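You operate a simulated robot arm through the tools that you are given. There is no shell and no other tool. Be economical: measure what you need, move in short steps, check, and stop when the job is done.

Carry out the task below with a simulated robot arm. There is one attempt and no reset: what you move stays moved.

Task
Lift the two counters off the coffee stain, then wipe it up.
Fine: stand them in the open blue box; use the grey cloth and put it back.
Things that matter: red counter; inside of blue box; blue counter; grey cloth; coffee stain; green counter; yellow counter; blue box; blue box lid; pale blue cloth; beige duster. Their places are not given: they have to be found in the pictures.

Only the result counts: the job must be done as asked and must still hold three seconds after the hand-in. Knocking over, shifting, dropping, spilling or breaking anything else fails it. Flat cloth is picked up by pressing the open fingertips on it (5 to 10 N) and closing them slowly along it; thin cloth reads only 2 to 8 mm in the jaws.

Robot
A 6-joint arm with a two-finger parallel gripper, fixed in place. Base frame: the origin is at the foot of the arm, x ahead of it, y to its left, z up; the work surface is at about z = 0.48. Lengths are in m, angles in rad, forces in N, time in s.
With the tool pointing down near the work surface it reaches from about 0.1 to 0.6 m from the base axis. Its first joint turns from -1.152 to 1.152 rad. Payload 2.45 kg.
Tool frame: the origin (TCP) lies between the finger pads and is the grasp point; the fingertips stand 0.024 m ahead of it; z points along the fingers, y is the line along which they close. The gripper opens to 0.068 m. The fingers are 0.017 m wide and 0.01 m thick; the gripper's body (0.04 by 0.07 m) begins 0.041 m behind the TCP.
Orientation is told as [roll, pitch, yaw] about the base's x, y, z axes, in that order, counted from this pose: with the fingers straight down and closing along the base's y, the tool's x points along the base's -x, its y along +y and its z along -z.

Tools
- The arm moves only by the tool step_arm. Its argument "increments" is a list of rows, each a list of 6 numbers: the shift along the base's x, y, z in units of 500 mm (1.0 is 500 mm), then the turn, a rotation vector about the base's x, y, z in units of 45 degrees (1.0 is 45 degrees). In form: [[tx, ty, tz, rx, ry, rz], ...]. A call has 1 to 12 rows; each row is the pose to reach, as a shift and turn from the pose commanded when the call began. "fingers" is the opening, from 0 (shut) to 1 (fully open), set as the call begins (left out, the last holds). A call with a number of a shift or a turn outside -1 to 1 is refused whole. Each row takes 0.2 s and may step no farther than 0.05 m and 0.15 rad from the row before; otherwise, or with a gripper value out of range, the whole call is refused. A pose out of reach is approached as far as the arm can. The call stops where the force on the tool passes 50 N (or 10 N more than at its start, if that is more) or the arm is blocked; 0.2 s more then pass. The fingers move at their own pace (about 0.108 m/s each) and stop on an object; they squeeze with about 45 N. The grip force told is the motor's: it shows also when the fingers shut on nothing. Time passes only in rows, and 0.2 s behind the last, so rows that repeat a pose let the fingers close. It gives the time, the measured TCP pose, the force on the tool (base axes), the opening and the grip force at its end, in the units of the frame above (readings bear some noise).
- Cameras (640 x 400 px; columns grow to the right, rows downward): "scene" is fixed at [0.1793, 0.4492, 1.4289]; the picture's right is [-0.62, -0.78, 0.00], its down [-0.64, 0.51, -0.57] and it looks along [0.44, -0.35, -0.82] (base axes); focal length 356 px, centre (320, 200). "wrist" rides on the gripper at [-0.032, 0, -0.039] in the tool frame; the picture's right is [0.00, -1.00, 0.00], its down [0.97, 0.00, -0.24] and it looks along [0.24, 0.00, 0.97] (tool axes); focal length 218 px, centre (320, 200).
- grab_frame(camera): a new picture of that camera. The clock stands still meanwhile.
- measure_at(camera, pixels): there is no depth. For up to 12 entries [column, row, z] of the newest picture of that camera ("zoom" is the newest enlarged one), the place [x, y] in the base frame at which the ray of that pixel passes the height z, good to about 0.002 m, but the place of the scene camera against the robot may be out by one fixed shift of up to 0.025 m in any direction. The clock stands still meanwhile.
- enlarge(camera, box): a new picture of the part [left, top, right, bottom] of that camera's present view, enlarged. The clock stands still meanwhile.
- job_done(): hands the job in; it is judged then, once.

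Work in short steps. Measure before you move; look again where a grasp or a placing could have gone wrong, and mend it. You have 80 turns and 38 pictures in all, those below and enlarged ones among them. Open the gripper and draw the arm clear of the work before you hand the job in, unless the task says otherwise; then end with one line.

The tools are called after "Request:" as name(argument=value, ...) on one line, values as JSON. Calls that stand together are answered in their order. step_arm: Moves the arm, as the interface text tells. Its arguments: {"type":"object","properties":{"increments":{"type":"array"},"fingers":{"type":"number"}},"required":["increments"]} The other tools are called the same way: grab_frame (camera) takes a picture; measure_at (camera, pixels) gives the place at which the rays of pixels pass given heights; enlarge (camera, box) takes an enlarged picture of a part of a camera's view; job_done () hands the job in.

At the start:

```text
clock: 0.0
position: [0.4894, -0.0094, 0.7583]
tool_rot: [0.001, -0.001, 0.0]
contact_force: [-0.2, 0.2, -0.2]
finger_gap: 0.068
grip_force: 0.1
```

scene: 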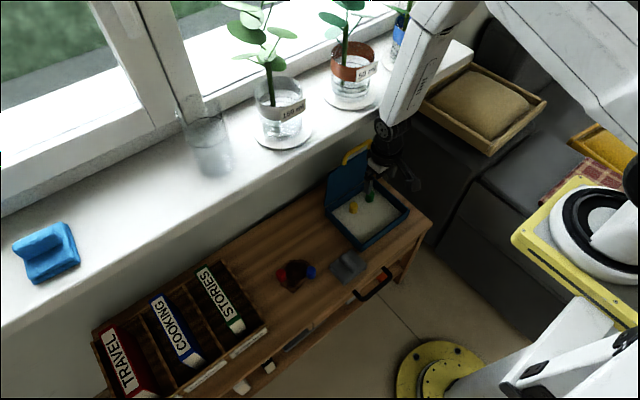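
wrist: 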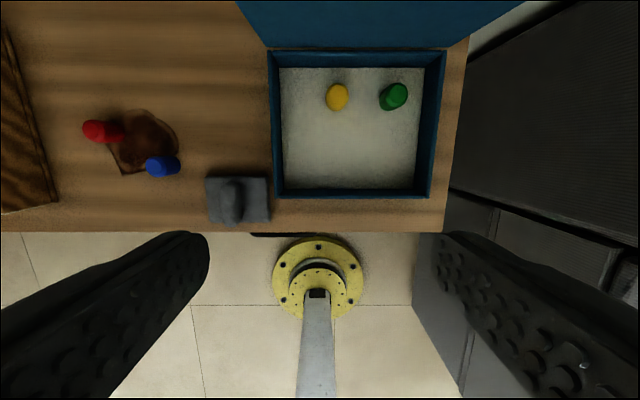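

The wrist view shows red (100,130), blue (162,167), the stain about (143,142), the grey cloth (238,200) and the open box (355,125). I'll enlarge it and measure these places.

Request:
enlarge(camera="wrist", box=[60, 40, 300, 240])

Request:
enlarge(camera="scene", box=[240, 140, 440, 310])

Request:
measure_at(camera="wrist", pixels=[[118, 130, 0.48], [92, 128, 0.51], [172, 167, 0.48], [155, 167, 0.51], [105, 175, 0.48], [180, 110, 0.48], [207, 178, 0.48], [270, 222, 0.48], [280, 68, 0.48], [418, 190, 0.48], [330, 105, 0.48], [385, 104, 0.48]])

```text
2.00 times, centred on (180, 140) of wrist
```

zoom: 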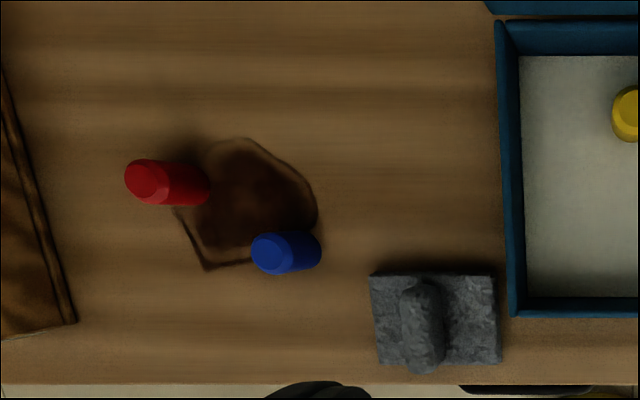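

```text
2.35 times, centred on (340, 225) of scene
```

zoom: 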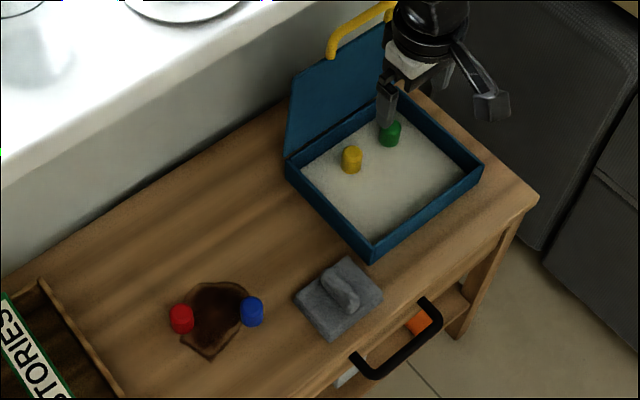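

```text
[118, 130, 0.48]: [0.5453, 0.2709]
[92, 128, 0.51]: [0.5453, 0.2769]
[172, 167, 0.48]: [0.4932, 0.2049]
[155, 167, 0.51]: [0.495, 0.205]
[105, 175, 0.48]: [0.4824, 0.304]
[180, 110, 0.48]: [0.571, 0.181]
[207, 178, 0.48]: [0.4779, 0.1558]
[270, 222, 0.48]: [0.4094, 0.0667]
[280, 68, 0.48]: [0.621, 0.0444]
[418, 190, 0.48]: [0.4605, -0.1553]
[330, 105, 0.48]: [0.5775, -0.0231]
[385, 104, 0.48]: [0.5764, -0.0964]
```

Red's base is near (0.545, 0.272), blue's near (0.494, 0.205), and both are about 3 cm tall. I'm moving above blue at z≈0.62 for a closer look.

Request:
step_arm(increments=[[0.0015, 0.0715, -0.046, 0, 0, 0], [0.003, 0.143, -0.092, 0, 0, 0], [0.0045, 0.2145, -0.138, 0, 0, 0], [0.006, 0.286, -0.184, 0, 0, 0], [0.0075, 0.3575, -0.23, 0, 0, 0], [0.009, 0.429, -0.276, 0, 0, 0], [0.009, 0.429, -0.276, 0, 0, 0]], fingers=1)

Request:
grab_frame(camera="wrist")

```text
clock: 1.6
position: [0.4942, 0.2057, 0.6192]
tool_rot: [-0.001, -0.001, 0.0]
contact_force: [0.2, 1.0, 0.6]
finger_gap: 0.0678
grip_force: 0.0
```

```text
33 pictures are left
```

wrist: 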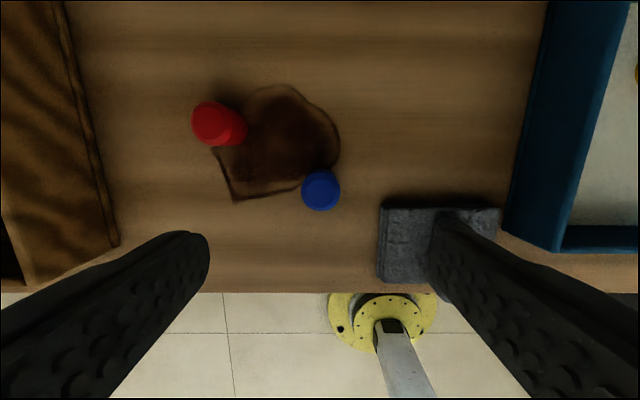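

Blue's top is at (321,190) and red's at (217,122). I'm measuring both, along with the stain outline and the cloth.

Request:
measure_at(camera="wrist", pixels=[[321, 189, 0.51], [321, 189, 0.505], [303, 189, 0.51], [339, 189, 0.51], [210, 122, 0.515], [237, 131, 0.48], [234, 201, 0.48], [285, 84, 0.48], [340, 150, 0.48], [213, 150, 0.48], [380, 205, 0.485], [377, 280, 0.485]])

Request:
enlarge(camera="wrist", box=[180, 60, 380, 220])

```text
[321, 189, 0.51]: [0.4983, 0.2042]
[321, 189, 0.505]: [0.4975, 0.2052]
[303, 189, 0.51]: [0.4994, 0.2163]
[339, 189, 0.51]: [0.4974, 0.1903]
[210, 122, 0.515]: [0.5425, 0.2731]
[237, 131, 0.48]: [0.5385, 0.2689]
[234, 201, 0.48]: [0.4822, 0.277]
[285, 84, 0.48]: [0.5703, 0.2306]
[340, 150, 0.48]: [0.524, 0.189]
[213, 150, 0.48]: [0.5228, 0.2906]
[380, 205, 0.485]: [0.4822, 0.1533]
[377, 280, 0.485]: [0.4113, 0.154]
```

```text
2.50 times, centred on (280, 140) of wrist
```

zoom: 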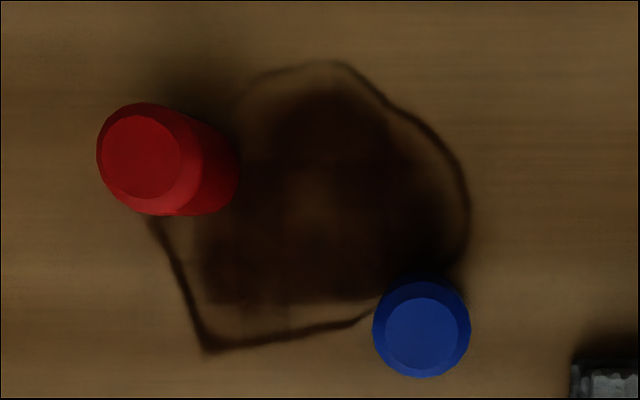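

Blue is at (0.498, 0.204) and about 26 mm across. I'm descending on it with the fingers open, stopping with the tips just above the table.

Request:
step_arm(increments=[[0.008, -0.002, -0.07, 0, 0, 0], [0.008, -0.002, -0.14, 0, 0, 0], [0.008, -0.002, -0.19, 0, 0, 0], [0.008, -0.002, -0.22, 0, 0, 0], [0.008, -0.002, -0.22, 0, 0, 0]], fingers=1)

Request:
grab_frame(camera="wrist")

```text
clock: 2.8
position: [0.4977, 0.205, 0.5079]
tool_rot: [0.0, 0.001, 0.0]
contact_force: [-0.2, 0.6, -0.7]
finger_gap: 0.0681
grip_force: 0.0
```

```text
31 pictures are left
```

wrist: 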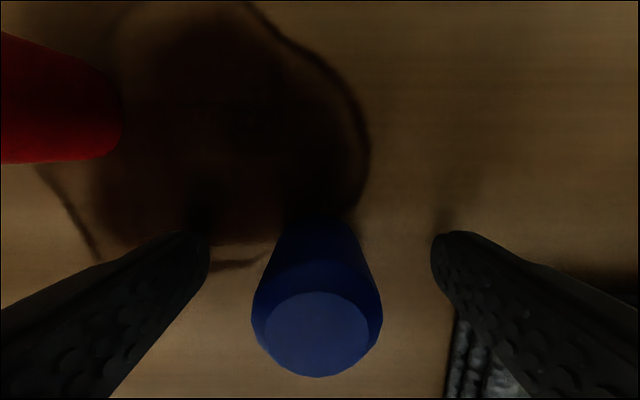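

Blue (317,335) lies centred between the fingers, so I'm closing on it.

Request:
step_arm(increments=[[0, 0, 0, 0, 0, 0], [0, 0, 0, 0, 0, 0], [0, 0, 0, 0, 0, 0]], fingers=0)

```text
clock: 3.6
position: [0.4983, 0.2045, 0.5092]
tool_rot: [-0.001, 0.001, 0.0]
contact_force: [0.1, -0.4, -0.3]
finger_gap: 0.0253
grip_force: 41.4
```

Blue is gripped with a gap of 25 mm. I'm lifting it and carrying it over the box at z≈0.62.

Request:
step_arm(increments=[[0, 0, 0.08, 0, 0, 0], [0, 0, 0.16, 0, 0, 0], [0, 0, 0.22, 0, 0, 0], [0.004, -0.09, 0.22, 0, 0, 0], [0.008, -0.18, 0.22, 0, 0, 0], [0.012, -0.27, 0.22, 0, 0, 0], [0.016, -0.36, 0.22, 0, 0, 0], [0.02, -0.45, 0.22, 0, 0, 0], [0.02, -0.45, 0.22, 0, 0, 0]], fingers=0)

Request:
grab_frame(camera="wrist")

Request:
enlarge(camera="scene", box=[240, 140, 440, 310])

```text
clock: 5.6
position: [0.5086, -0.0204, 0.6196]
tool_rot: [-0.001, -0.001, -0.001]
contact_force: [0.2, -0.2, -0.4]
finger_gap: 0.0244
grip_force: 40.6
```

```text
30 pictures are left
```

wrist: 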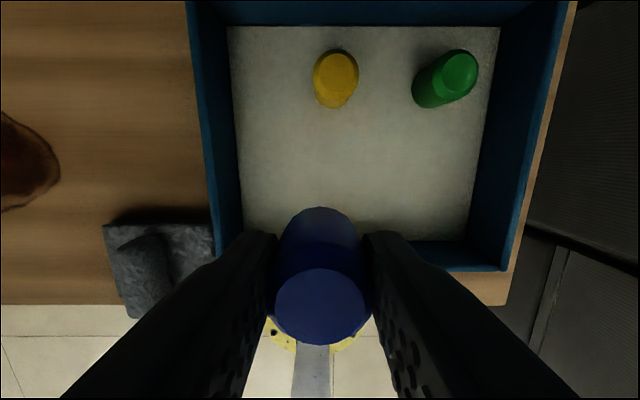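

```text
2.35 times, centred on (340, 225) of scene
```

zoom: 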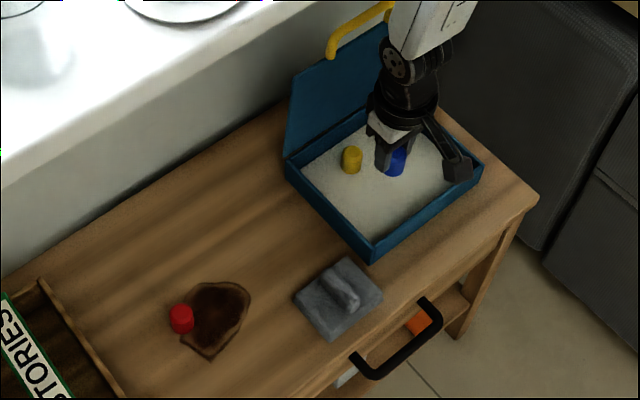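

Measuring the floor corners of the box and the standing counters at two candidate floor heights.

Request:
measure_at(camera="wrist", pixels=[[228, 27, 0.485], [500, 27, 0.485], [243, 236, 0.485], [467, 238, 0.485], [228, 27, 0.5], [500, 27, 0.5], [243, 236, 0.5], [467, 238, 0.5], [335, 92, 0.49], [430, 95, 0.49], [188, 2, 0.53], [245, 242, 0.53]])

```text
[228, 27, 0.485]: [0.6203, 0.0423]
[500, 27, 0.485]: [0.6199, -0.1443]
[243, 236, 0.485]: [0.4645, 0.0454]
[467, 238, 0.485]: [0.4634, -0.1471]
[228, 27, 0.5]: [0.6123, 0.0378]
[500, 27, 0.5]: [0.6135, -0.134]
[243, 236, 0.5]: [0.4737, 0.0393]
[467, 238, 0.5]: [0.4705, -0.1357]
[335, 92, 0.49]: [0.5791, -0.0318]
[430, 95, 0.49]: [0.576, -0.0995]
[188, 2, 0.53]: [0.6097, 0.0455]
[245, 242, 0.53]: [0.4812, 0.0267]
```

The floor is near z≈0.485 and the spot (0.508, -0.02) is clear. I'm lowering to just above the floor.

Request:
step_arm(increments=[[0, 0, -0.08, 0, 0, 0], [0, 0, -0.15, 0, 0, 0], [0, 0, -0.19, 0, 0, 0], [0, 0, -0.2, 0, 0, 0], [0, 0, -0.2, 0, 0, 0]], fingers=0)

Request:
step_arm(increments=[[0, 0, -0.004, 0, 0, 0], [0, 0, -0.004, 0, 0, 0]], fingers=0)

```text
clock: 6.7
position: [0.5084, -0.0207, 0.521]
tool_rot: [0.0, 0.005, -0.001]
contact_force: [-5.3, 0.3, 18.8]
finger_gap: 0.024
grip_force: 40.1
stopped in row 5: the force on the tool passed its limit (the readings are from after the stop); the commanded pose is now the measured one
```

```text
clock: 7.2
position: [0.5085, -0.0206, 0.5208]
tool_rot: [0.0, 0.01, -0.002]
contact_force: [-6.2, -0.5, 20.2]
finger_gap: 0.0238
grip_force: 40.2
stopped in row 2: the force on the tool passed its limit (the readings are from after the stop); the commanded pose is now the measured one
```

Contact comes at z≈0.521 with about 20 N, so the counter is on the floor. I'm easing up slightly and checking before I release.

Request:
step_arm(increments=[[0, 0, 0.002, 0, 0, 0], [0, 0, 0.002, 0, 0, 0]], fingers=0)

Request:
enlarge(camera="scene", box=[310, 150, 430, 250])

Request:
grab_frame(camera="wrist")

```text
clock: 7.8
position: [0.5094, -0.0213, 0.5217]
tool_rot: [0.0, 0.007, -0.001]
contact_force: [-0.1, 0.5, 5.2]
finger_gap: 0.0236
grip_force: 39.9
```

```text
4.00 times, centred on (370, 200) of scene
```

zoom: 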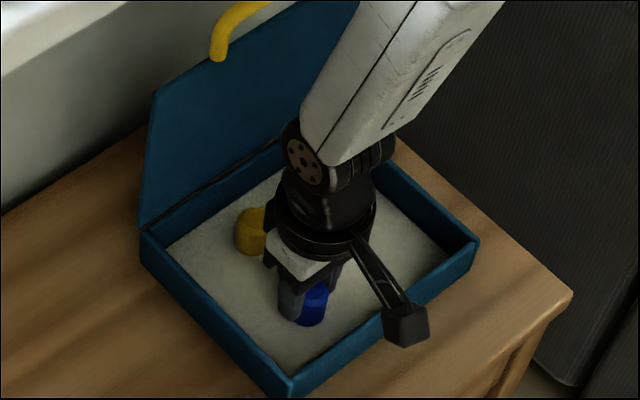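

```text
27 pictures are left
```

wrist: 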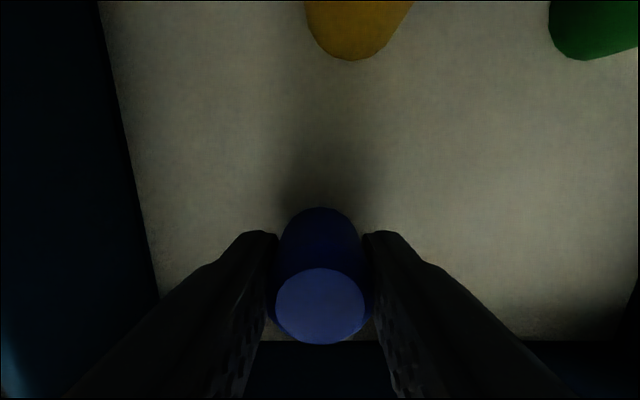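

The counter is upright and resting, with 5 N on it. I'm opening partway, then lifting straight up.

Request:
step_arm(increments=[[0, 0, 0, 0, 0, 0], [0, 0, 0, 0, 0, 0], [0, 0, 0.03, 0, 0, 0], [0, 0, 0.08, 0, 0, 0], [0, 0, 0.16, 0, 0, 0], [0, 0, 0.2, 0, 0, 0]], fingers=0.65)

Request:
grab_frame(camera="wrist")

```text
clock: 9.2
position: [0.5096, -0.0204, 0.6229]
tool_rot: [-0.001, 0.007, 0.001]
contact_force: [0.7, -0.6, 0.2]
finger_gap: 0.0443
grip_force: 0.0
```

```text
26 pictures are left
```

wrist: 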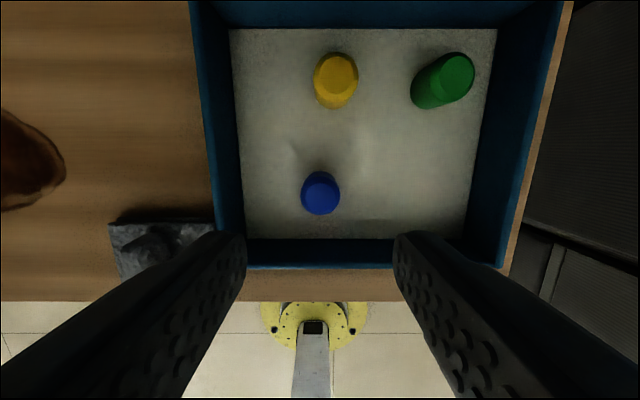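

Blue stands upright at (320,190). Next I'm going to red, hovering at (0.5425, 0.272).

Request:
step_arm(increments=[[0.008, 0.0835, 0, 0, -0.009, 0], [0.018, 0.167, 0, 0, -0.009, 0], [0.028, 0.25, 0, 0, -0.009, 0], [0.038, 0.334, 0, 0, -0.009, 0], [0.048, 0.418, 0, 0, -0.009, 0], [0.057, 0.501, 0, 0, -0.009, 0], [0.066, 0.585, 0, 0, -0.009, 0], [0.066, 0.585, 0, 0, -0.009, 0]], fingers=1)

Request:
grab_frame(camera="wrist")

```text
clock: 11.0
position: [0.5418, 0.2727, 0.622]
tool_rot: [0.0, 0.0, -0.002]
contact_force: [0.6, 0.4, 0.7]
finger_gap: 0.0679
grip_force: 0.0
```

```text
25 pictures are left
```

wrist: 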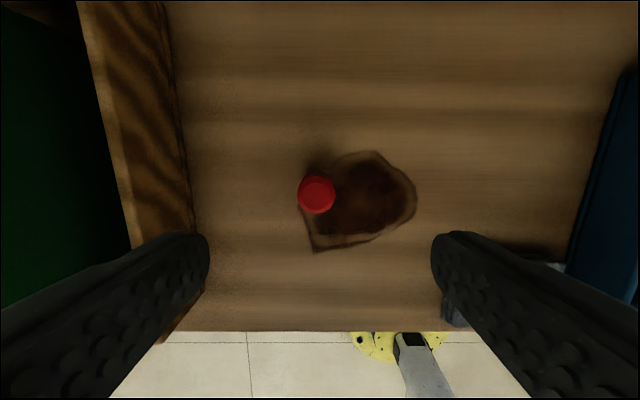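

Red's top is at (317,194). I'm measuring it, the stain outline, and the edge of the book rack.

Request:
measure_at(camera="wrist", pixels=[[317, 192, 0.512], [298, 194, 0.512], [336, 194, 0.512], [190, 180, 0.52], [200, 235, 0.48], [300, 205, 0.48], [314, 252, 0.48], [367, 241, 0.48], [417, 192, 0.48], [410, 180, 0.48], [377, 150, 0.48], [330, 160, 0.48]])

```text
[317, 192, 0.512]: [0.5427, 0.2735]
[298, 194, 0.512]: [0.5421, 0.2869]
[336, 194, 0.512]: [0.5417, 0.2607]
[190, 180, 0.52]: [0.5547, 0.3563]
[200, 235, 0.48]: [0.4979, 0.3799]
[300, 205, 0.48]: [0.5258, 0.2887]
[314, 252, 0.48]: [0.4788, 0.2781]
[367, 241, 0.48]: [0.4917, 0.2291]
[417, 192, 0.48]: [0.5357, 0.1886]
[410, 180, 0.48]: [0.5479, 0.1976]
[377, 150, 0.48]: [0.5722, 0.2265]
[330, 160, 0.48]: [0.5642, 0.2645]
```

Red is at (0.5425, 0.273) and the rack at y≈0.36 is clear. I'm descending on red and then closing.

Request:
step_arm(increments=[[0, 0.002, -0.08, 0, 0, 0], [0, 0.002, -0.16, 0, 0, 0], [0, 0.002, -0.21, 0, 0, 0], [0, 0.002, -0.226, 0, 0, 0], [0, 0.002, -0.226, 0, 0, 0]], fingers=1)

Request:
step_arm(increments=[[0, 0, 0, 0, 0, 0], [0, 0, 0, 0, 0, 0], [0, 0, 0, 0, 0, 0]], fingers=0)

```text
clock: 12.2
position: [0.525, 0.2617, 0.5391]
tool_rot: [0.001, 0.0, 0.001]
contact_force: [-0.2, -0.8, 0.5]
finger_gap: 0.0679
grip_force: 0.1
out of reach, approached as far as the arm can: row 2, 3, 4, 5
```

```text
clock: 13.0
position: [0.5257, 0.262, 0.5375]
tool_rot: [0.0, 0.0, 0.001]
contact_force: [0.2, -1.1, -0.3]
finger_gap: 0.0
grip_force: 23.6
```

The straight-down pose runs out of reach here, so the arm stopped short at z≈0.538. I'm raising it and checking that red was not disturbed.

Request:
step_arm(increments=[[0, 0, 0.05, 0, 0, 0], [0, 0, 0.1, 0, 0, 0], [0, 0, 0.17, 0, 0, 0], [0, 0, 0.17, 0, 0, 0]], fingers=1)

Request:
grab_frame(camera="wrist")

```text
clock: 14.0
position: [0.5255, 0.2631, 0.6247]
tool_rot: [0.0, -0.002, 0.0]
contact_force: [0.4, 0.5, 0.2]
finger_gap: 0.068
grip_force: 0.1
```

```text
24 pictures are left
```

wrist: 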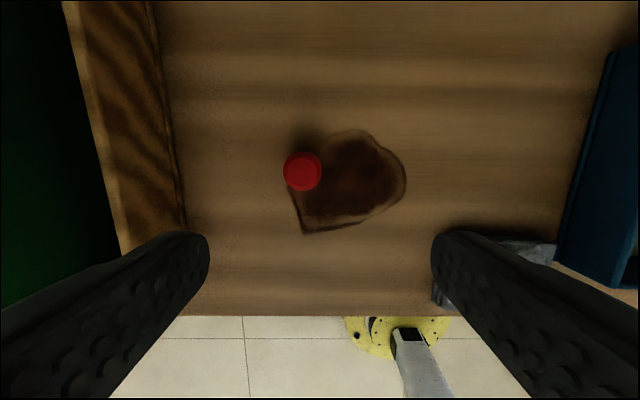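

Red still stands at (303,169). I'll tilt the tool outward by 0.35 rad about y to gain reach and descend partway to see if it holds.

Request:
step_arm(increments=[[0.006, 0.006, 0, 0, -0.15, 0], [0.013, 0.012, 0, 0, -0.3, 0], [0.026, 0.022, 0, 0, -0.446, 0], [0.026, 0.022, -0.05, 0, -0.446, 0], [0.026, 0.022, -0.1, 0, -0.446, 0], [0.026, 0.022, -0.1, 0, -0.446, 0]], fingers=1)

Request:
grab_frame(camera="wrist")

```text
clock: 15.4
position: [0.5396, 0.274, 0.5719]
tool_rot: [-0.002, -0.348, -0.001]
contact_force: [0.3, -0.9, 0.5]
finger_gap: 0.0679
grip_force: 0.0
```

```text
23 pictures are left
```

wrist: 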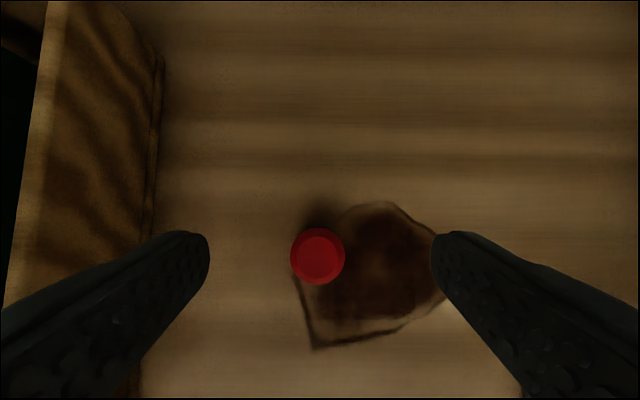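

The tilted pose is reachable and red sits centred at (318,256). I'm descending to z≈0.512.

Request:
step_arm(increments=[[0, 0, -0.05, 0, 0, 0], [0, 0, -0.09, 0, 0, 0], [0, 0, -0.12, 0, 0, 0], [0, 0, -0.12, 0, 0, 0]], fingers=1)

Request:
grab_frame(camera="wrist")

```text
clock: 16.4
position: [0.5372, 0.2733, 0.5159]
tool_rot: [-0.001, -0.35, 0.0]
contact_force: [-0.4, -0.3, 0.4]
finger_gap: 0.0681
grip_force: 0.1
out of reach, approached as far as the arm can: row 3, 4
```

```text
22 pictures are left
```

wrist: 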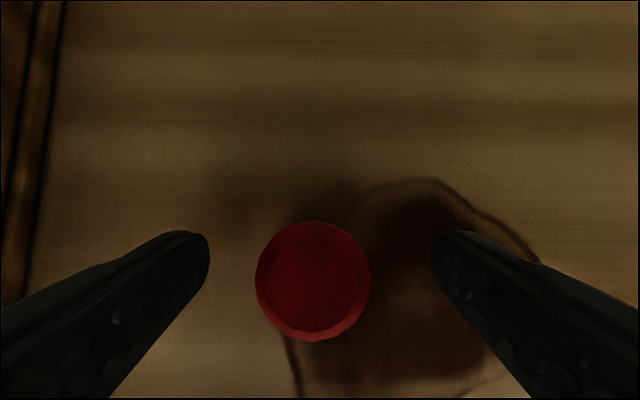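

The arm reached z=0.516 with the tips around z≈0.49, and red (312,283) is between the pads, which is enough overlap. I'm closing.

Request:
step_arm(increments=[[0, 0, 0, 0, 0, 0], [0, 0, 0, 0, 0, 0], [0, 0, 0, 0, 0, 0]], fingers=0)

```text
clock: 17.2
position: [0.5366, 0.2736, 0.5162]
tool_rot: [0.0, -0.349, -0.001]
contact_force: [0.4, -0.3, 0.7]
finger_gap: 0.0246
grip_force: 39.9
```

Red is gripped with a gap of 24.6 mm. I'm lifting it and carrying it, with the same tilt, over the free spot at (0.52, -0.09) in the box.

Request:
step_arm(increments=[[0, 0, 0.07, 0, 0, 0], [-0.005, 0, 0.15, 0, 0, 0], [-0.01, 0, 0.22, 0, 0, 0], [-0.015, -0.091, 0.22, 0, 0, 0], [-0.02, -0.182, 0.22, 0, 0, 0], [-0.025, -0.273, 0.22, 0, 0, 0], [-0.03, -0.364, 0.22, 0, 0, 0], [-0.035, -0.455, 0.22, 0, 0, 0], [-0.04, -0.546, 0.22, 0, 0, 0], [-0.045, -0.637, 0.22, 0, 0, 0], [-0.045, -0.727, 0.22, 0, 0, 0], [-0.045, -0.727, 0.22, 0, 0, 0]], fingers=0)

Request:
grab_frame(camera="wrist")

```text
clock: 19.8
position: [0.5128, 0.0315, 0.6254]
tool_rot: [-0.047, -0.344, -0.022]
contact_force: [0.0, -0.9, -0.8]
finger_gap: 0.0231
grip_force: 39.5
out of reach, approached as far as the arm can: row 7, 8, 9, 10, 11, 12
```

```text
21 pictures are left
```

wrist: 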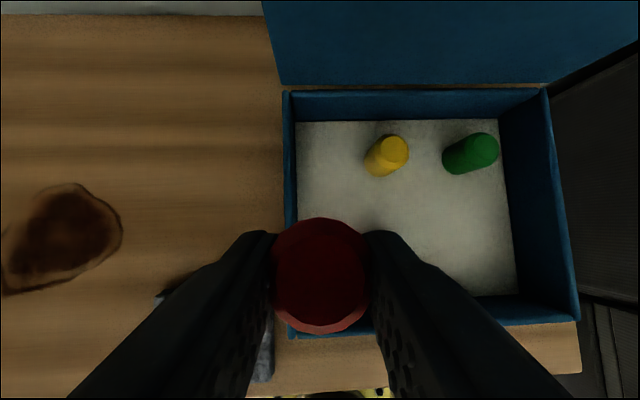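

The tilted pose becomes unreachable near y≈0.03 because of a wrist limit. I'll set red down upright on the bare table at about (0.535, 0.115), off the stain, and regrasp it with a vertical tool. First I move back there and restore the orientation.

Request:
step_arm(increments=[[0.01, 0.06, 0, 0.02, -0.002, 0.01], [0.02, 0.12, 0, 0.04, -0.004, 0.02], [0.032, 0.167, 0, 0.06, -0.006, 0.028], [0.032, 0.167, 0, 0.06, -0.006, 0.028]], fingers=0)

Request:
grab_frame(camera="wrist")

```text
clock: 20.8
position: [0.5307, 0.1175, 0.6245]
tool_rot: [0.0, -0.346, -0.019]
contact_force: [0.1, 0.0, -0.7]
finger_gap: 0.0231
grip_force: 40.1
```

```text
20 pictures are left
```

wrist: 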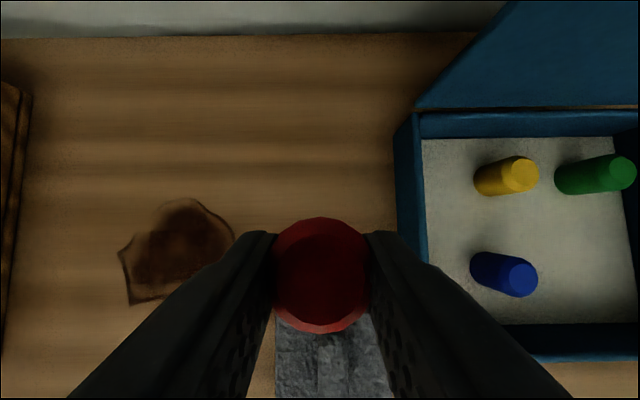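

The spot is clear, with the cloth edge at x≈0.482 and the box at y≈0.05. I'm lowering toward the table at TCP z≈0.518.

Request:
step_arm(increments=[[0, 0, -0.08, 0, 0, 0], [0, 0, -0.15, 0, 0, 0], [0, 0, -0.19, 0, 0, 0], [0, 0, -0.206, 0, 0, 0], [0, 0, -0.21, 0, 0, 0], [0, 0, -0.21, 0, 0, 0]], fingers=0)

```text
clock: 22.2
position: [0.5312, 0.1173, 0.5202]
tool_rot: [0.005, -0.348, -0.019]
contact_force: [0.1, 0.3, 0.0]
finger_gap: 0.0226
grip_force: 39.1
```

No contact yet at z=0.520, so I'm going down in 1 mm steps.

Request:
step_arm(increments=[[0, 0, -0.002, 0, 0, 0], [0, 0, -0.004, 0, 0, 0], [0, 0, -0.006, 0, 0, 0], [0, 0, -0.007, 0, 0, 0]], fingers=0)

```text
clock: 23.2
position: [0.5318, 0.1171, 0.5171]
tool_rot: [0.004, -0.346, -0.017]
contact_force: [1.3, 0.2, -0.4]
finger_gap: 0.0229
grip_force: 39.2
```

Request:
step_arm(increments=[[0, 0, -0.001, 0, 0, 0], [0, 0, -0.002, 0, 0, 0], [0, 0, -0.003, 0, 0, 0], [0, 0, -0.004, 0, 0, 0]], fingers=0)

```text
clock: 24.2
position: [0.5328, 0.1184, 0.5155]
tool_rot: [0.004, -0.35, -0.017]
contact_force: [-6.4, -0.9, 26.0]
finger_gap: 0.0229
grip_force: 38.9
```

Contact now at 26 N. I'm easing up 1 mm, opening, lifting, and coming back to vertical.

Request:
step_arm(increments=[[0, 0, 0.002, 0, 0, 0], [0, 0, 0.002, 0, 0, 0]], fingers=0)

Request:
step_arm(increments=[[0, 0, 0, 0, 0, 0], [0, 0, 0, 0, 0, 0], [0, 0, 0, 0, 0, 0], [0, 0, 0.04, 0, 0, 0], [0, 0, 0.12, 0, 0, 0], [0, 0, 0.2, 0, 0, 0], [0, 0, 0.2, 0, 0.15, 0.008], [0, 0, 0.2, 0, 0.3, 0.016], [0, 0, 0.2, 0, 0.443, 0.022], [0, 0, 0.2, 0, 0.443, 0.022]], fingers=1)

Request:
grab_frame(camera="wrist")

```text
clock: 24.8
position: [0.5319, 0.1178, 0.5169]
tool_rot: [0.003, -0.35, -0.018]
contact_force: [2.9, 1.4, 5.9]
finger_gap: 0.0228
grip_force: 39.1
```

```text
clock: 27.0
position: [0.5399, 0.1038, 0.6167]
tool_rot: [-0.082, -0.198, -0.009]
contact_force: [-0.9, -1.0, 0.7]
finger_gap: 0.0681
grip_force: 0.0
out of reach, approached as far as the arm can: row 8, 9
```

```text
19 pictures are left
```

wrist: 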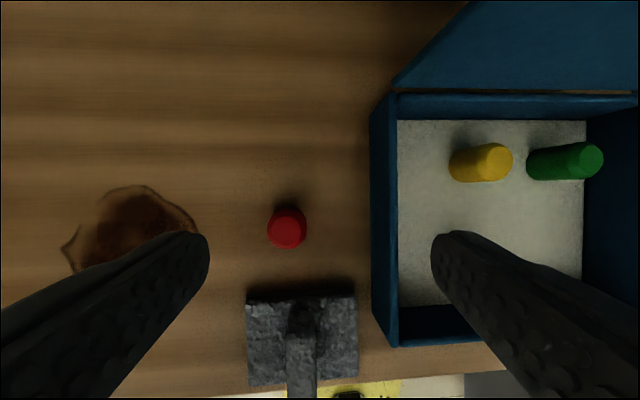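

Red stands at (287,228). The wrist snagged near a singular pose midway, so I'm driving it on to vertical.

Request:
step_arm(increments=[[0, 0, 0.02, 0.05, 0.08, 0.0], [0, 0.01, 0.04, 0.104, 0.16, 0.01], [-0.02, 0.02, 0.04, 0.104, 0.252, 0.011], [-0.02, 0.02, 0.04, 0.104, 0.252, 0.011]], fingers=1)

```text
clock: 28.0
position: [0.5059, 0.1301, 0.6289]
tool_rot: [0.077, 0.224, 0.031]
contact_force: [0.3, -2.5, 0.2]
finger_gap: 0.0681
grip_force: 0.0
out of reach, approached as far as the arm can: row 1
```

The reading is odd (pitch +0.22), so I'm holding still for a moment to re-read.

Request:
step_arm(increments=[[0, 0, 0, 0, 0, 0], [0, 0, 0, 0, 0, 0], [0, 0, 0, 0, 0, 0]], fingers=1)

```text
clock: 28.8
position: [0.5061, 0.128, 0.6287]
tool_rot: [0.074, 0.22, 0.027]
contact_force: [0.1, -0.8, -0.2]
finger_gap: 0.0682
grip_force: 0.1
```

The commanded pose had already been vertical and I overshot it. I'm undoing that now and looking again.

Request:
step_arm(increments=[[0.01, -0.007, 0, -0.048, -0.14, -0.018], [0.04, -0.015, 0, -0.0955, -0.28, -0.036], [0.04, -0.015, 0, -0.0955, -0.28, -0.036], [0.04, -0.015, 0, -0.0955, -0.28, -0.036]], fingers=1)

Request:
grab_frame(camera="wrist")

```text
clock: 29.8
position: [0.5307, 0.1161, 0.6312]
tool_rot: [0.003, -0.003, -0.023]
contact_force: [-0.2, 0.3, 0.5]
finger_gap: 0.0681
grip_force: 0.1
```

```text
18 pictures are left
```

wrist: 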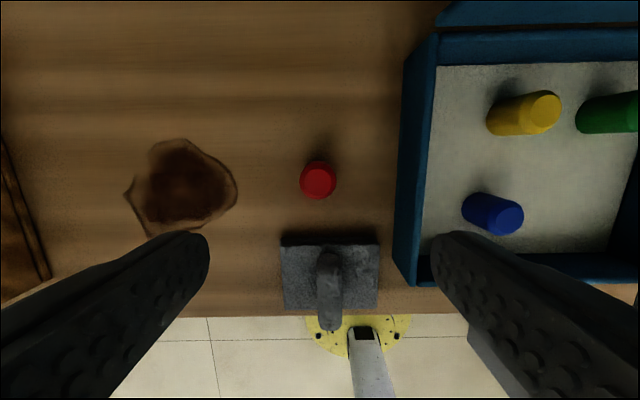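

The tool is vertical again and red stands at (318,178). I'm measuring red and also the cloth with its ridge.

Request:
measure_at(camera="wrist", pixels=[[318, 176, 0.512], [283, 243, 0.49], [379, 241, 0.49], [283, 309, 0.49], [378, 307, 0.49], [329, 250, 0.51], [331, 328, 0.51], [316, 290, 0.51], [345, 290, 0.51], [405, 85, 0.53], [404, 280, 0.53], [436, 70, 0.49]])

```text
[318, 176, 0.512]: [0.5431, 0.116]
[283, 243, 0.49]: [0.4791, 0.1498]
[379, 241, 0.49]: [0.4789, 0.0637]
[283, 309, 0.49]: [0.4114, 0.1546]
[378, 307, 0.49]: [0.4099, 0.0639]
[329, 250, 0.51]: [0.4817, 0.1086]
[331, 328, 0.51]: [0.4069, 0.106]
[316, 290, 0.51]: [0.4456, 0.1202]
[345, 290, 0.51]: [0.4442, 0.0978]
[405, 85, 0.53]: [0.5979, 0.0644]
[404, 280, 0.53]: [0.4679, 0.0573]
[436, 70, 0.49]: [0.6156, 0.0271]
```

Red is at (0.542, 0.116). I'm descending onto it vertically, fingers open.

Request:
step_arm(increments=[[0.022, 0, -0.06, 0, 0, 0.01], [0.022, 0, -0.13, 0, 0, 0.02], [0.022, 0, -0.19, 0, 0, 0.03], [0.022, 0, -0.23, 0, 0, 0.03], [0.022, 0, -0.236, 0, 0, 0.03], [0.022, 0, -0.236, 0, 0, 0.03]], fingers=1)

Request:
grab_frame(camera="wrist")

```text
clock: 31.2
position: [0.5519, 0.1194, 0.5169]
tool_rot: [0.009, -0.022, 0.003]
contact_force: [0.1, 0.5, -0.2]
finger_gap: 0.0681
grip_force: 0.1
```

```text
17 pictures are left
```

wrist: 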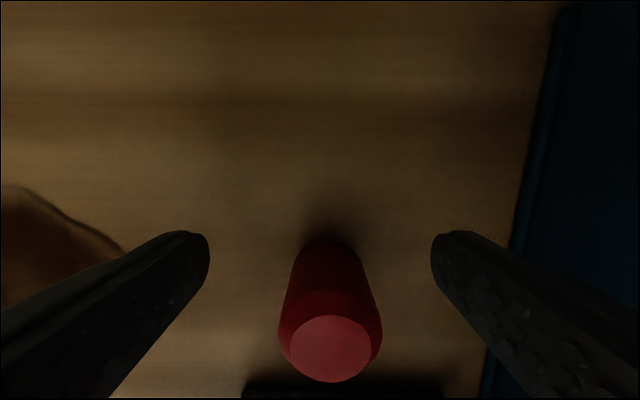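

I'm about 10 mm too far in x: red's top is at (330,348) and its base at row ~250. I'm correcting by -10 mm in x, -3 mm in y and -4 mm in z.

Request:
step_arm(increments=[[-0.01, -0.003, 0, -0.01, 0.02, 0], [-0.02, -0.006, -0.006, -0.01, 0.028, 0], [-0.02, -0.006, -0.008, -0.01, 0.028, 0]], fingers=1)

Request:
grab_frame(camera="wrist")

```text
clock: 32.0
position: [0.5421, 0.1178, 0.5134]
tool_rot: [0.001, 0.001, 0.006]
contact_force: [-0.3, 0.8, 0.1]
finger_gap: 0.068
grip_force: 0.1
```

```text
16 pictures are left
```

wrist: 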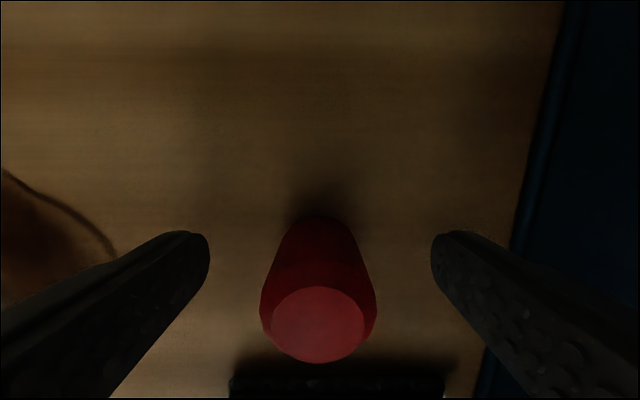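

Red is centred, so I'm closing on it, lifting, and carrying it over (0.52, -0.085) in the box.

Request:
step_arm(increments=[[0, 0, 0, 0, 0, 0], [0, 0, 0, 0, 0, 0], [0, 0, 0, 0, 0, 0]], fingers=0)

Request:
step_arm(increments=[[-0.01, 0, 0.07, 0, 0, 0], [-0.02, 0, 0.15, 0, 0, 0], [-0.03, 0, 0.21, 0, 0, 0], [-0.034, -0.08, 0.21, 0, 0, 0], [-0.036, -0.16, 0.21, 0, 0, 0], [-0.038, -0.24, 0.21, 0, 0, 0], [-0.04, -0.32, 0.21, 0, 0, 0], [-0.044, -0.406, 0.21, 0, 0, 0], [-0.044, -0.406, 0.21, 0, 0, 0]], fingers=0)

Request:
grab_frame(camera="wrist")

```text
clock: 32.8
position: [0.5423, 0.1173, 0.5133]
tool_rot: [0.0, 0.001, 0.007]
contact_force: [0.0, 0.5, -0.5]
finger_gap: 0.0253
grip_force: 40.6
```

```text
clock: 34.8
position: [0.519, -0.0861, 0.6201]
tool_rot: [0.001, -0.002, 0.007]
contact_force: [0.3, -0.4, -0.3]
finger_gap: 0.0248
grip_force: 40.3
```

```text
15 pictures are left
```

wrist: 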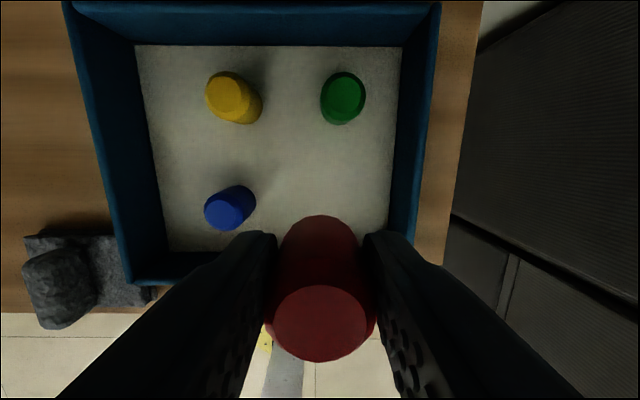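

The spot is clear. I'm lowering to about 3 mm above the expected contact, since blue's contact was at 0.521 and red is held 4 mm lower in the fingers.

Request:
step_arm(increments=[[0, 0, -0.08, 0, 0, 0], [0, 0, -0.15, 0, 0, 0], [0, 0, -0.18, 0, 0, 0], [0, 0, -0.184, 0, 0, 0], [0, 0, -0.188, 0, 0, 0], [0, 0, -0.188, 0, 0, 0]], fingers=0)

```text
clock: 36.2
position: [0.5189, -0.0859, 0.5255]
tool_rot: [0.0, 0.001, 0.005]
contact_force: [0.2, -0.2, 0.1]
finger_gap: 0.0251
grip_force: 40.6
```

Request:
step_arm(increments=[[0, 0, -0.001, 0, 0, 0], [0, 0, -0.002, 0, 0, 0], [0, 0, -0.003, 0, 0, 0], [0, 0, -0.004, 0, 0, 0]], fingers=0)

```text
clock: 37.2
position: [0.5198, -0.0855, 0.5221]
tool_rot: [-0.001, 0.002, 0.004]
contact_force: [0.6, -0.5, -0.1]
finger_gap: 0.0249
grip_force: 40.8
```

Still no contact at z=0.522, so I'm continuing in half-millimetre steps.

Request:
step_arm(increments=[[0, 0, -0.001, 0, 0, 0], [0, 0, -0.002, 0, 0, 0], [0, 0, -0.003, 0, 0, 0], [0, 0, -0.004, 0, 0, 0]], fingers=0)

```text
clock: 38.2
position: [0.5203, -0.0863, 0.5216]
tool_rot: [-0.002, 0.001, 0.003]
contact_force: [0.0, -1.0, -0.7]
finger_gap: 0.0253
grip_force: 40.6
```

Request:
step_arm(increments=[[0, 0, -0.001, 0, 0, 0], [0, 0, -0.002, 0, 0, 0], [0, 0, -0.003, 0, 0, 0], [0, 0, -0.004, 0, 0, 0]], fingers=0)

```text
clock: 39.2
position: [0.5191, -0.0862, 0.5195]
tool_rot: [-0.002, 0.0, 0.004]
contact_force: [-2.9, 1.2, 11.8]
finger_gap: 0.0247
grip_force: 40.9
```

Contact at 12 N. I'm opening partway to release and then rising.

Request:
step_arm(increments=[[0, 0, 0.001, 0, 0, 0], [0, 0, 0.001, 0, 0, 0], [0, 0, 0.03, 0, 0, 0], [0, 0, 0.08, 0, 0, 0], [0, 0, 0.16, 0, 0, 0], [0, 0, 0.22, 0, 0, 0], [0, 0, 0.22, 0, 0, 0]], fingers=0.65)

Request:
grab_frame(camera="wrist")

```text
clock: 40.8
position: [0.5205, -0.086, 0.6293]
tool_rot: [0.001, 0.001, 0.007]
contact_force: [0.5, 1.0, -0.2]
finger_gap: 0.0443
grip_force: 0.1
```

```text
14 pictures are left
```

wrist: 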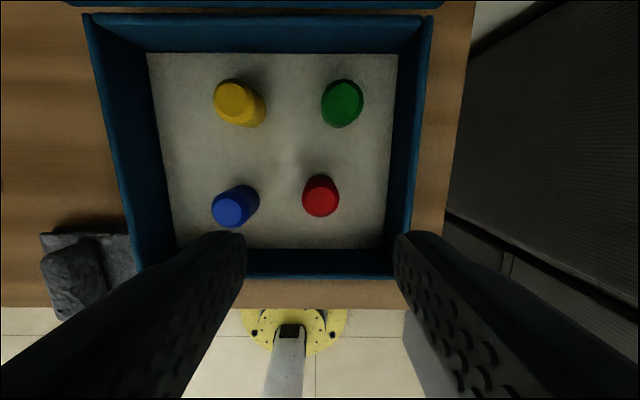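

All four counters stand in the box. Next I'm going over the grey cloth's ridge at about (0.445, 0.109).

Request:
step_arm(increments=[[-0.03, 0.078, 0, 0, 0, 0], [-0.06, 0.156, 0, 0, 0, 0], [-0.09, 0.234, -0.01, 0, 0, 0], [-0.12, 0.312, -0.02, 0, 0, 0], [-0.151, 0.39, -0.04, 0, 0, -0.009], [-0.151, 0.39, -0.04, 0, 0, -0.009]], fingers=1)

Request:
grab_frame(camera="wrist")

Request:
enlarge(camera="scene", box=[300, 220, 400, 300])

```text
clock: 42.2
position: [0.4451, 0.1086, 0.6082]
tool_rot: [-0.001, 0.0, -0.001]
contact_force: [-0.8, -0.1, 0.6]
finger_gap: 0.0682
grip_force: 0.1
```

```text
13 pictures are left
```

wrist: 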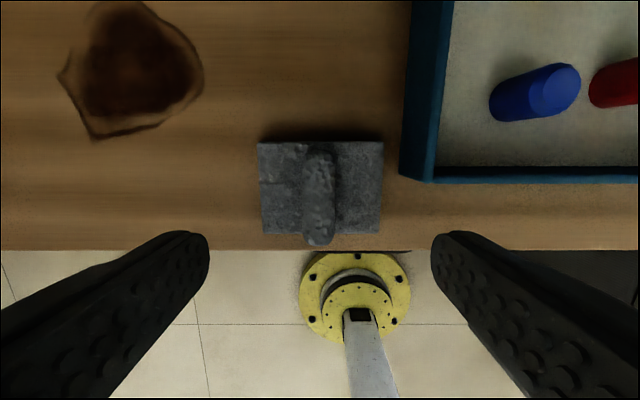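

```text
5.00 times, centred on (350, 260) of scene
```

zoom: 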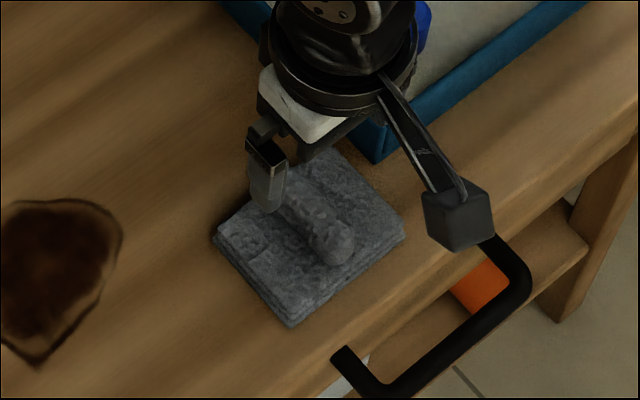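

The folded cloth is a pad with a ridge along x, centred at column 319. I'm descending with open fingers straddling the ridge, tips just above the pad, and x at the ridge's middle.

Request:
step_arm(increments=[[0, 0, -0.06, 0, 0, 0], [0, 0, -0.12, 0, 0, 0], [0, 0, -0.16, 0, 0, 0], [0, 0, -0.168, 0, 0, 0], [0, 0, -0.168, 0, 0, 0]], fingers=1)

Request:
grab_frame(camera="wrist")

```text
clock: 43.4
position: [0.445, 0.1082, 0.5254]
tool_rot: [0.0, 0.0, 0.0]
contact_force: [0.2, 0.2, -0.3]
finger_gap: 0.0678
grip_force: 0.1
```

```text
11 pictures are left
```

wrist: 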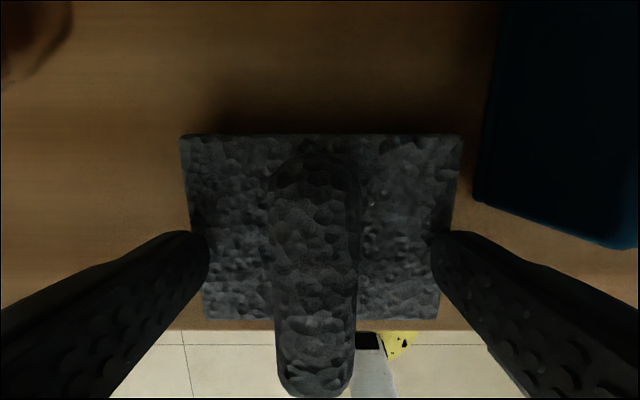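

The fingers straddle the ridge above the pad. I'm going down in 1 mm steps to a light contact.

Request:
step_arm(increments=[[0, 0, -0.002, 0, 0, 0], [0, 0, -0.004, 0, 0, 0], [0, 0, -0.006, 0, 0, 0], [0, 0, -0.008, 0, 0, 0], [0, 0, -0.008, 0, 0, 0]], fingers=1)

```text
clock: 44.6
position: [0.4456, 0.1083, 0.5209]
tool_rot: [0.0, 0.0, 0.0]
contact_force: [-4.3, -2.7, 21.0]
finger_gap: 0.0681
grip_force: 0.1
```

Contact is 21 N at z=0.521, so I'm backing off 1 mm and then closing on the ridge.

Request:
step_arm(increments=[[0, 0, 0.002, 0, 0, 0], [0, 0, 0.002, 0, 0, 0]], fingers=1)

Request:
step_arm(increments=[[0, 0, 0, 0, 0, 0], [0, 0, 0, 0, 0, 0], [0, 0, 0, 0, 0, 0], [0, 0, 0, 0, 0, 0]], fingers=0)

```text
clock: 45.2
position: [0.4449, 0.1094, 0.5218]
tool_rot: [0.0, -0.002, -0.002]
contact_force: [0.0, 0.1, 2.8]
finger_gap: 0.0677
grip_force: 0.0
```

```text
clock: 46.2
position: [0.4445, 0.1088, 0.5226]
tool_rot: [-0.001, 0.0, -0.001]
contact_force: [-0.1, 0.0, -1.1]
finger_gap: 0.0193
grip_force: 36.7
```

The ridge is gripped with a gap of 19 mm. I'm lifting the cloth and moving it above the near part of the stain at (0.505, 0.21), then checking.

Request:
step_arm(increments=[[0, 0, 0.04, 0, 0, 0], [0, 0, 0.08, 0, 0, 0], [0.03, 0.05, 0.09, 0, 0, 0], [0.06, 0.1, 0.09, 0, 0, 0], [0.09, 0.15, 0.09, 0, 0, 0], [0.12, 0.2, 0.09, 0, 0, 0], [0.12, 0.2, 0.09, 0, 0, 0]], fingers=0)

Request:
grab_frame(camera="wrist")

```text
clock: 47.8
position: [0.5032, 0.208, 0.5666]
tool_rot: [0.0, 0.001, -0.002]
contact_force: [0.3, 0.4, -0.7]
finger_gap: 0.019
grip_force: 36.9
```

```text
10 pictures are left
```

wrist: 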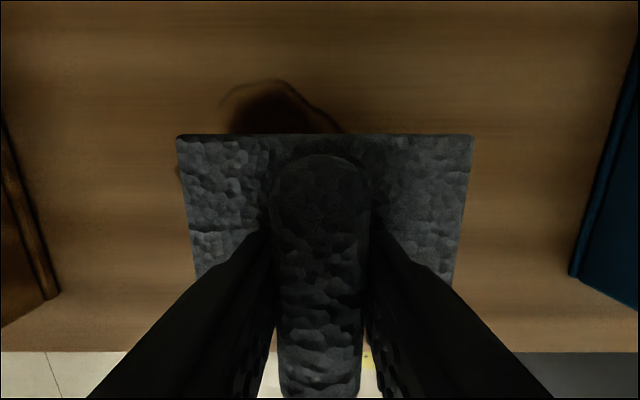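

The pad is held flat and rigid. I'm lowering it onto the stain to a light press.

Request:
step_arm(increments=[[0, 0, -0.05, 0, 0, 0], [0, 0, -0.08, 0, 0, 0], [0, 0, -0.086, 0, 0, 0], [0, 0, -0.088, 0, 0, 0], [0, 0, -0.09, 0, 0, 0], [0, 0, -0.091, 0, 0, 0], [0, 0, -0.091, 0, 0, 0]], fingers=0)

```text
clock: 49.4
position: [0.5054, 0.2092, 0.5206]
tool_rot: [0.0, -0.001, -0.002]
contact_force: [-9.4, -3.1, 23.1]
finger_gap: 0.0191
grip_force: 37.8
```

Pressing with 23 N. I'm easing up 0.5 mm and wiping over the stain along a loop that stays within vertical reach.

Request:
step_arm(increments=[[0, 0, 0.001, 0, 0, 0], [0.05, -0.008, 0.001, 0, 0, 0], [0.064, -0.038, 0.001, 0, 0, 0], [0.05, 0.022, 0.001, 0, 0, 0], [0.03, 0.052, 0.001, 0, 0, 0], [0.01, 0.092, 0.001, 0, 0, 0], [-0.03, 0.112, 0.001, 0, 0, 0], [-0.04, 0.052, 0.001, 0, 0, 0], [-0.04, -0.008, 0.001, 0, 0, 0], [0.01, -0.018, 0.001, 0, 0, 0], [0.02, 0.062, 0.001, 0, 0, 0], [0, 0, 0.001, 0, 0, 0]], fingers=0)

Request:
enlarge(camera="scene", box=[240, 210, 360, 310])

```text
clock: 52.0
position: [0.5045, 0.2091, 0.5216]
tool_rot: [0.002, -0.003, -0.002]
contact_force: [1.5, 4.3, 7.5]
finger_gap: 0.0191
grip_force: 36.5
```

```text
4.00 times, centred on (300, 260) of scene
```

zoom: 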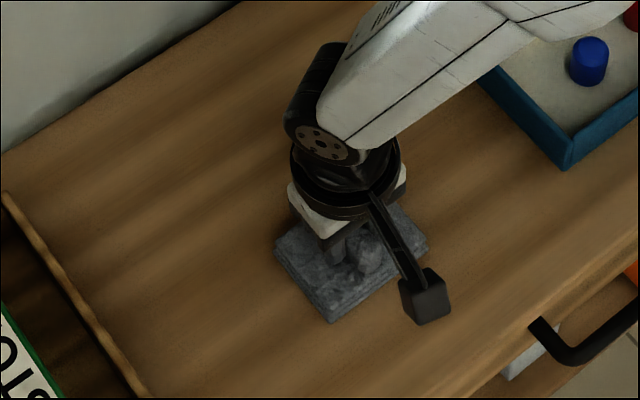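

The visible wood looks clean. I'm lifting the cloth, moving it back above its place, and checking the stained area.

Request:
step_arm(increments=[[0, 0, 0.05, 0, 0, 0], [0, 0, 0.09, 0, 0, 0], [-0.03, -0.05, 0.09, 0, 0, 0], [-0.06, -0.1, 0.09, 0, 0, 0], [-0.09, -0.15, 0.09, 0, 0, 0], [-0.12, -0.2, 0.09, 0, 0, 0], [-0.12, -0.2, 0.09, 0, 0, 0]], fingers=0)

Request:
enlarge(camera="scene", box=[240, 210, 360, 310])

Request:
grab_frame(camera="wrist")

```text
clock: 53.6
position: [0.4437, 0.1088, 0.5672]
tool_rot: [-0.001, -0.001, -0.001]
contact_force: [-0.1, 0.1, -0.9]
finger_gap: 0.0193
grip_force: 37.1
```

```text
4.00 times, centred on (300, 260) of scene
```

zoom: 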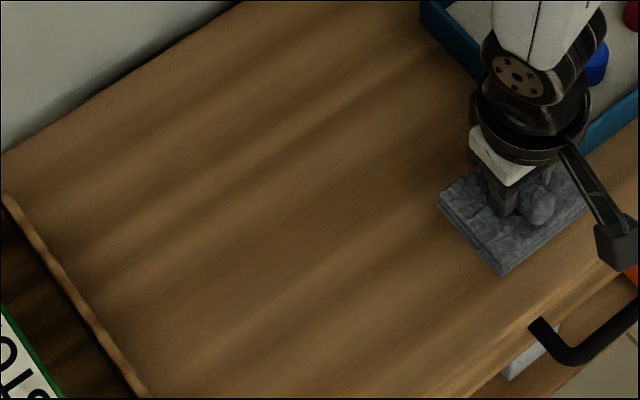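

```text
7 pictures are left
```

wrist: 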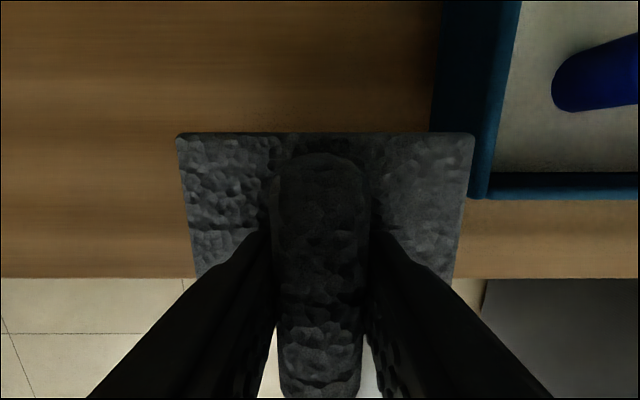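

The stain is gone completely. I'm lowering the cloth back onto its original place.

Request:
step_arm(increments=[[0.001, 0, -0.05, 0, 0, 0], [0.001, 0, -0.08, 0, 0, 0], [0.001, 0, -0.086, 0, 0, 0], [0.001, 0, -0.088, 0, 0, 0], [0.001, 0, -0.09, 0, 0, 0], [0.001, 0, -0.09, 0, 0, 0]], fingers=0)

```text
clock: 55.0
position: [0.4443, 0.1098, 0.523]
tool_rot: [0.001, 0.0, -0.001]
contact_force: [-1.9, -1.8, 8.1]
finger_gap: 0.0191
grip_force: 37.4
```

It is down with 8 N of contact. I'm releasing and rising clear.

Request:
step_arm(increments=[[0, 0, 0, 0, 0, 0], [0, 0, 0, 0, 0, 0], [0, 0, 0, 0, 0, 0], [0, 0, 0.04, 0, 0, 0], [0, 0, 0.1, 0, 0, 0], [0, 0, 0.19, 0, 0, 0], [0, 0, 0.28, 0, 0, 0], [0, 0, 0.36, 0, 0, 0], [0, 0, 0.36, 0, 0, 0]], fingers=0.8)

Request:
grab_frame(camera="wrist")

Request:
enlarge(camera="scene", box=[240, 140, 440, 310])

```text
clock: 57.0
position: [0.4445, 0.1078, 0.7036]
tool_rot: [-0.001, 0.0, -0.002]
contact_force: [0.7, -0.3, -0.4]
finger_gap: 0.0543
grip_force: 0.1
```

```text
6 pictures are left
```

wrist: 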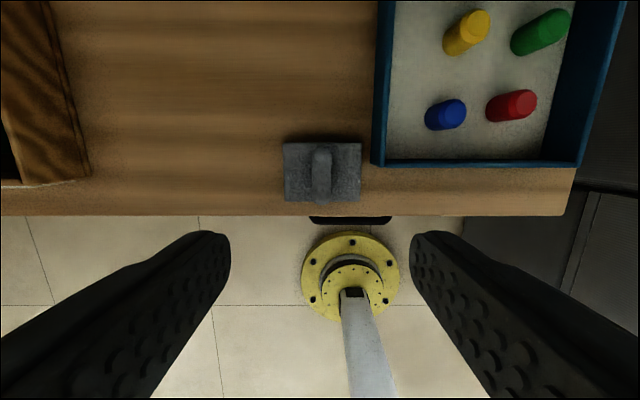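

```text
2.35 times, centred on (340, 225) of scene
```

zoom: 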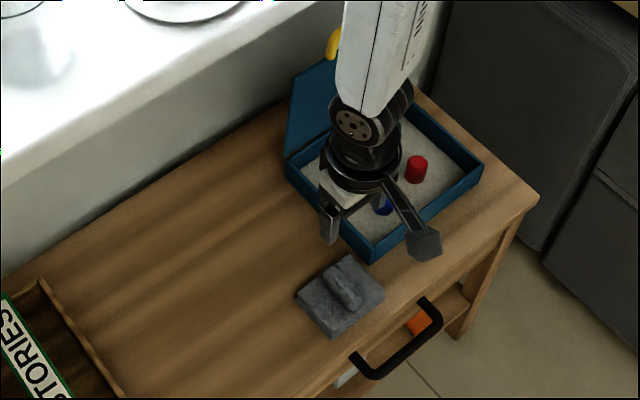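

The cloth is back in place (within a pixel of its starting outline), the stain is gone, all four counters stand in the box, and the arm is clear and open. I'm handing in.

Request:
job_done()

```text
The job is handed in.
```

The red and blue counters now stand in the open blue box, the coffee stain is wiped up, and the grey cloth is back in its place to within a few millimetres.
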